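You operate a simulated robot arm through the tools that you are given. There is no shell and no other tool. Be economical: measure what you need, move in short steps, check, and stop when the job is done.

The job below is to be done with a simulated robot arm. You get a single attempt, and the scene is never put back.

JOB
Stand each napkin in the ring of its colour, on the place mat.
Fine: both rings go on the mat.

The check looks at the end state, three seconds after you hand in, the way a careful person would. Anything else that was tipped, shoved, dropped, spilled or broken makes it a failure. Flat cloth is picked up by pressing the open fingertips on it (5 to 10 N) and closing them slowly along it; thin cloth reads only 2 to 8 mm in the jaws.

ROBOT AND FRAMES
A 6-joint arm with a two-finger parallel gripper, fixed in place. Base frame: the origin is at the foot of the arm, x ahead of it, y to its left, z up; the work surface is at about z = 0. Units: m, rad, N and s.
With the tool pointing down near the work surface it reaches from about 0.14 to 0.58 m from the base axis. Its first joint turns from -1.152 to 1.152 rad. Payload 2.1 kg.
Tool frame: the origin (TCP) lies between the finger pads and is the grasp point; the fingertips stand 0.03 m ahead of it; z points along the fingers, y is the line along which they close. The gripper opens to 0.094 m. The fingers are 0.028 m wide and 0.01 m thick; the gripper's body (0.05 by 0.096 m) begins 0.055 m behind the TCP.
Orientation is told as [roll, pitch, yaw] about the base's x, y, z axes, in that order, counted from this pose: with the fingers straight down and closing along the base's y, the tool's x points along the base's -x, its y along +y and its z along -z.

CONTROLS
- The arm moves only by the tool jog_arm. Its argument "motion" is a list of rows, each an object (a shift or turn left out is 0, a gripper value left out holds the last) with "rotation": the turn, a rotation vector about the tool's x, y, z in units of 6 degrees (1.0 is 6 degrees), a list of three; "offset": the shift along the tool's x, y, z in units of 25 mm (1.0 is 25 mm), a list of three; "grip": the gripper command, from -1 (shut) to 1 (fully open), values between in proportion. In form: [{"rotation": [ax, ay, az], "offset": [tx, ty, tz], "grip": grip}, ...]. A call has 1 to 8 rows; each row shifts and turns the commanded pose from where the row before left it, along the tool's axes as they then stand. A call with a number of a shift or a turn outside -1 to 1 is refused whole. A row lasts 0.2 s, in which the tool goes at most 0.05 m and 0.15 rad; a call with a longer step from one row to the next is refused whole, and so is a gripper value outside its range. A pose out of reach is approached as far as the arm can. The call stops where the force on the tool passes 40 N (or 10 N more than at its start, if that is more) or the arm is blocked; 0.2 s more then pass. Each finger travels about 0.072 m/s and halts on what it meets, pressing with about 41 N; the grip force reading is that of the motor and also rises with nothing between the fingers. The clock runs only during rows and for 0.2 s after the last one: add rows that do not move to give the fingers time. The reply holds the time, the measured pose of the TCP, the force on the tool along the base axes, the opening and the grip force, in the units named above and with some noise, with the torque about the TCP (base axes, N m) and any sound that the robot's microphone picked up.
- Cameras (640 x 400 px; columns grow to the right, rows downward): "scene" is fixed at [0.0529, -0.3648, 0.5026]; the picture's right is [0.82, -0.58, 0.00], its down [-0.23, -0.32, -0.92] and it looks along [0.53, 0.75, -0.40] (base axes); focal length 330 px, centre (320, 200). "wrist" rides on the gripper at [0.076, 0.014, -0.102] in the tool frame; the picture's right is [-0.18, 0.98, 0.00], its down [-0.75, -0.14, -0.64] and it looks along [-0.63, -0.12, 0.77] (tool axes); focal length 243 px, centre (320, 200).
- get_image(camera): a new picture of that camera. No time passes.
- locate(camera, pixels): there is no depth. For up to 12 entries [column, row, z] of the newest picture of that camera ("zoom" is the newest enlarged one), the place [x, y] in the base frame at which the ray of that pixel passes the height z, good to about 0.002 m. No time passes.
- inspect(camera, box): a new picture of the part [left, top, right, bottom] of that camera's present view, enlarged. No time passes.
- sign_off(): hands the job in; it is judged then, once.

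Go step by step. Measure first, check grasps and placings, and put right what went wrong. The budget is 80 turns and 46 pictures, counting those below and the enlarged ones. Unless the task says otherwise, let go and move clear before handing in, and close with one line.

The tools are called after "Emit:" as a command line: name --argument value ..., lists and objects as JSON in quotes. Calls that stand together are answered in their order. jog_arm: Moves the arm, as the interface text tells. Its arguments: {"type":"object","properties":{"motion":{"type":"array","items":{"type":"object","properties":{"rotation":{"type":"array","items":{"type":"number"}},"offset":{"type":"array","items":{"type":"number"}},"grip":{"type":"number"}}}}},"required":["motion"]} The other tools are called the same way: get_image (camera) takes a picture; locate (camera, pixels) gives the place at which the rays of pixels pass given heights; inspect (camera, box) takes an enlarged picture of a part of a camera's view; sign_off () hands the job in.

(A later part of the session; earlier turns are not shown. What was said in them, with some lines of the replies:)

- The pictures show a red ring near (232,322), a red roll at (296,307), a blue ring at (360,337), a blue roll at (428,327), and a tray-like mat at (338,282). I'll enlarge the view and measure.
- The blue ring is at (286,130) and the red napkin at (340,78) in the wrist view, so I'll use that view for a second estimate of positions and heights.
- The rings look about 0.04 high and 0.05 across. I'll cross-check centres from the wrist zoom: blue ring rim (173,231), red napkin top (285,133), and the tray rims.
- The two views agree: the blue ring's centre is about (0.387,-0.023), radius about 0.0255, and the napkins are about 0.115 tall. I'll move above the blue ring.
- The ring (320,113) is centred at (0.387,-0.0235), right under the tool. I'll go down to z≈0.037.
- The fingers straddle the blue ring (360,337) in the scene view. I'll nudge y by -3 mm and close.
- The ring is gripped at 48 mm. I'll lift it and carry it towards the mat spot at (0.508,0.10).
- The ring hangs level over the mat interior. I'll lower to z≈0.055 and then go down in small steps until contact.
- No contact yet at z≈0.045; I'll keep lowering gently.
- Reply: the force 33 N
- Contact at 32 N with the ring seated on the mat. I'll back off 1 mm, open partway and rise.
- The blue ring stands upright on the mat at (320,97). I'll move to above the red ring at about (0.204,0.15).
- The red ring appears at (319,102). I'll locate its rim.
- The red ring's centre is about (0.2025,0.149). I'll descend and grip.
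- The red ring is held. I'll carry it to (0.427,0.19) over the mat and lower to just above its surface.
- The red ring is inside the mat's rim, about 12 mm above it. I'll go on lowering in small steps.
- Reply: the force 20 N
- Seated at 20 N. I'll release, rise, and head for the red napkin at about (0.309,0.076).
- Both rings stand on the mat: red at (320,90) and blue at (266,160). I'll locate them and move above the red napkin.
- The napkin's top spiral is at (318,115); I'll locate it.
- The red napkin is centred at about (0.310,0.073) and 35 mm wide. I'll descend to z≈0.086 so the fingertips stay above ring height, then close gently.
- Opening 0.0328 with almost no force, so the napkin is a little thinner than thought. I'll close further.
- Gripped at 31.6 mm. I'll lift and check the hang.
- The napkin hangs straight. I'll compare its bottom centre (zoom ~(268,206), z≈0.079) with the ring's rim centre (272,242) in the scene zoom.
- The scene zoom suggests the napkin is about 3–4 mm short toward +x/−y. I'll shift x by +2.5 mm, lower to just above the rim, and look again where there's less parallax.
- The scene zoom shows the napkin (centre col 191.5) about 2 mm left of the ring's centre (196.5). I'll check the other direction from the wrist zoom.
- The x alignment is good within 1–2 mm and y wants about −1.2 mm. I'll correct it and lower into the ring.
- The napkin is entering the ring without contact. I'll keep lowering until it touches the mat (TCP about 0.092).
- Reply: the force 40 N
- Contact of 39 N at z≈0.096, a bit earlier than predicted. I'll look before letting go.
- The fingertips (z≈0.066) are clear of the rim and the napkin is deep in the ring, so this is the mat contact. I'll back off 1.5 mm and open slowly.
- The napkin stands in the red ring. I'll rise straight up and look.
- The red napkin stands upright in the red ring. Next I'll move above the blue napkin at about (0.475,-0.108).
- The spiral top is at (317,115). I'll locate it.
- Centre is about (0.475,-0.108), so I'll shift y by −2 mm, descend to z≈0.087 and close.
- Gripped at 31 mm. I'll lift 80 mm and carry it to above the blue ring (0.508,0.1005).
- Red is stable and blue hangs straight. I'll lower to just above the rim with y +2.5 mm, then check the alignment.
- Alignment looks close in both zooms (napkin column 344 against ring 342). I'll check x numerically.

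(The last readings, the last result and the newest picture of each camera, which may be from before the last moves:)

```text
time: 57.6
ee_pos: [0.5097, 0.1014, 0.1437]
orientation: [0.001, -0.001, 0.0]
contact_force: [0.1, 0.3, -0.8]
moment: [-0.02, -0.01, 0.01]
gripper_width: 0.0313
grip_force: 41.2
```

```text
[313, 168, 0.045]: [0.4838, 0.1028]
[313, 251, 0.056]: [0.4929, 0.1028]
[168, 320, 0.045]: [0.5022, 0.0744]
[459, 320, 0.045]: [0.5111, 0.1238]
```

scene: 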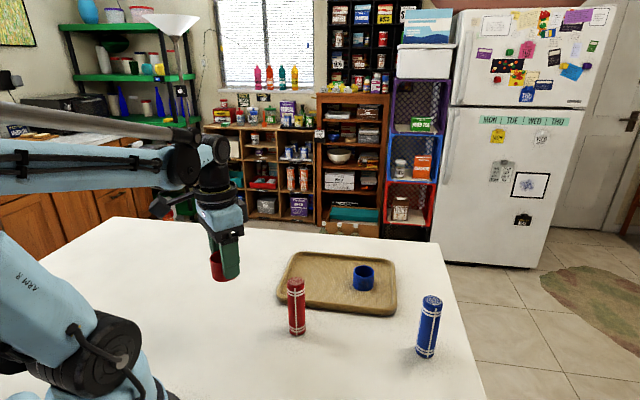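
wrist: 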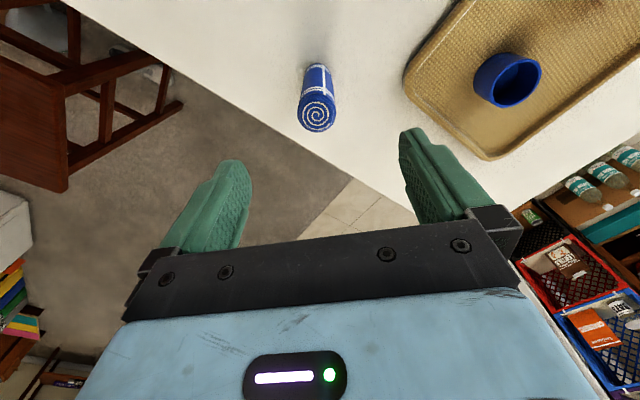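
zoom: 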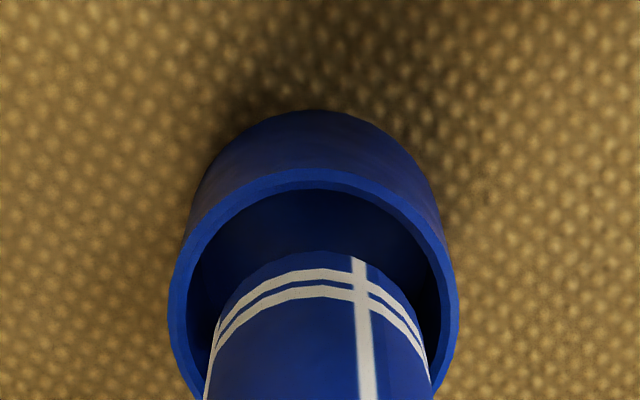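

The x is within 1 mm; I'll make a small correction (−1.2 mm x, −0.8 mm y) and lower into the ring.

Emit:
jog_arm --motion '[{"offset": [0.05, -0.03, 0]}, {"offset": [0, 0, 0.3]}, {"offset": [0, 0, 0.3]}, {"offset": [0, 0, 0.3]}, {}]'

Emit:
inspect --camera "scene" --box '[320, 230, 400, 300]'

```text
time: 58.8
ee_pos: [0.5064, 0.1002, 0.1195]
orientation: [0.0, -0.001, 0.0]
contact_force: [0.1, -0.1, 0.3]
moment: [-0.01, -0.05, 0.02]
gripper_width: 0.0311
grip_force: 41.2
```

```text
5.71 times, centred on (360, 265) of scene
```

zoom: 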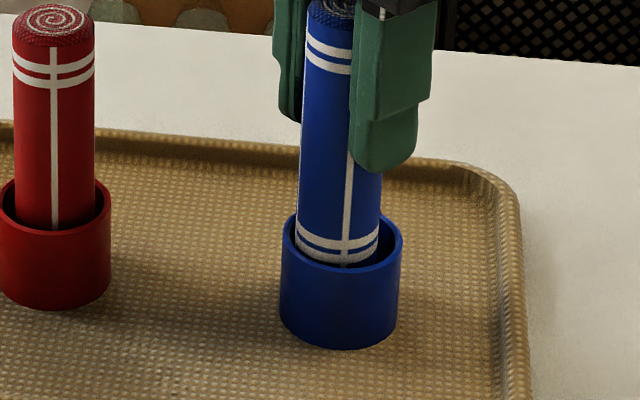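

The napkin is inside the ring and free of contact. I'll lower it to the mat.

Emit:
jog_arm --motion '[{"offset": [0, 0, 0.3]}, {"offset": [0, 0, 0.3]}, {"offset": [0, 0, 0.25]}, {}]'

Emit:
jog_arm --motion '[{"offset": [0, 0, 0.05]}, {"offset": [0, 0, 0.04]}, {}]'

```text
time: 59.8
ee_pos: [0.5071, 0.1008, 0.0978]
orientation: [0.0, 0.0, 0.0]
contact_force: [0.1, -0.1, -0.5]
moment: [0.02, 0.02, -0.01]
gripper_width: 0.0311
grip_force: 41.5
```

```text
time: 60.6
ee_pos: [0.5079, 0.1002, 0.0979]
orientation: [-0.002, 0.002, -0.001]
contact_force: [-0.8, 1.1, 10.8]
moment: [0.25, 0.01, -0.02]
gripper_width: 0.0309
grip_force: 40.7
```

Light mat contact (11 N) at about the same height as red. I'll release slowly.

Emit:
jog_arm --motion '[{}, {"grip": -0.3}, {"grip": -0.2}, {"grip": 0.0}, {"grip": 0.2}, {"grip": 0.4}, {}]'

Emit:
inspect --camera "scene" --box '[320, 220, 400, 300]'

```text
time: 62.2
ee_pos: [0.5075, 0.1006, 0.0971]
orientation: [0.0, 0.001, 0.0]
contact_force: [0.4, 0.0, -0.3]
moment: [0.03, 0.02, -0.03]
gripper_width: 0.0658
grip_force: 0.1
```

```text
5.00 times, centred on (360, 260) of scene
```

zoom: 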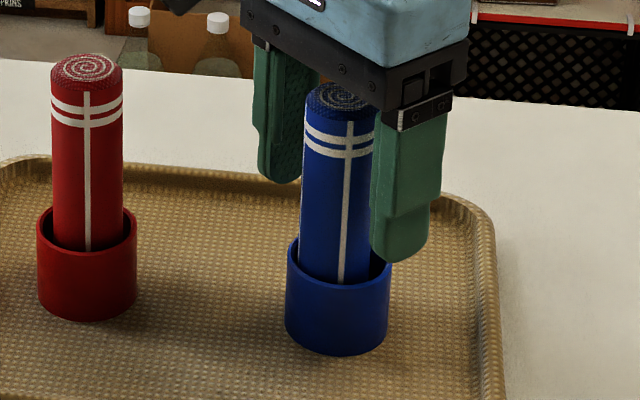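

The blue napkin stands in its ring with the fingers clear. I'll rise straight up and take a last look.

Emit:
jog_arm --motion '[{"offset": [0, 0, -0.4]}, {"offset": [0, 0, -0.9]}, {"offset": [0, 0, -0.9]}, {"offset": [0, 0, -0.9]}, {"offset": [0, 0, -0.9]}, {"offset": [0, 0, -0.9]}, {"offset": [0, 0, -0.9]}, {}]'

Emit:
get_image --camera "scene"

Emit:
get_image --camera "wrist"

```text
time: 64.0
ee_pos: [0.5068, 0.1026, 0.2429]
orientation: [0.0, -0.001, 0.001]
contact_force: [0.1, 1.0, 0.4]
moment: [-0.01, -0.01, -0.04]
gripper_width: 0.0658
grip_force: 0.1
```

```text
11 pictures are left
```

scene: 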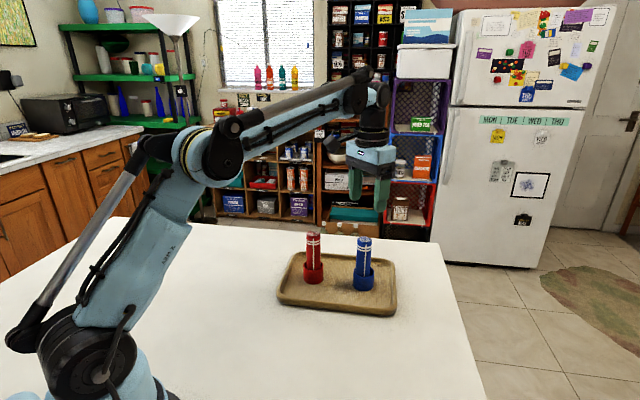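

```text
10 pictures are left
```

wrist: 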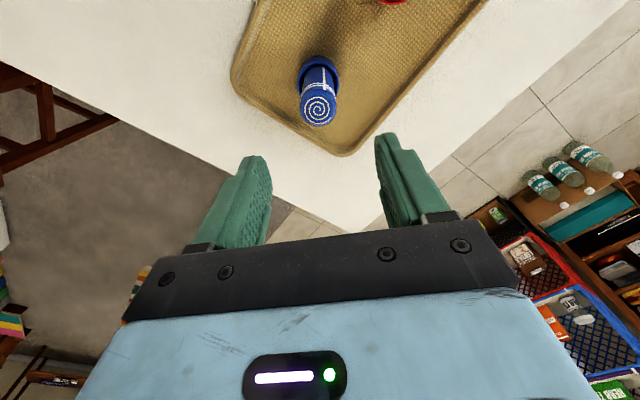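

Both napkins stand upright in their matching rings on the mat (scene (314,262) and (363,270)), and the arm is clear, so I'm handing in.

Emit:
sign_off

```text
The job is handed in.
```

The red and blue napkins each stand upright in the ring of their own colour on the place mat; the last pictures before hand-in showed nothing else moved or tipped, and the arm was clear.
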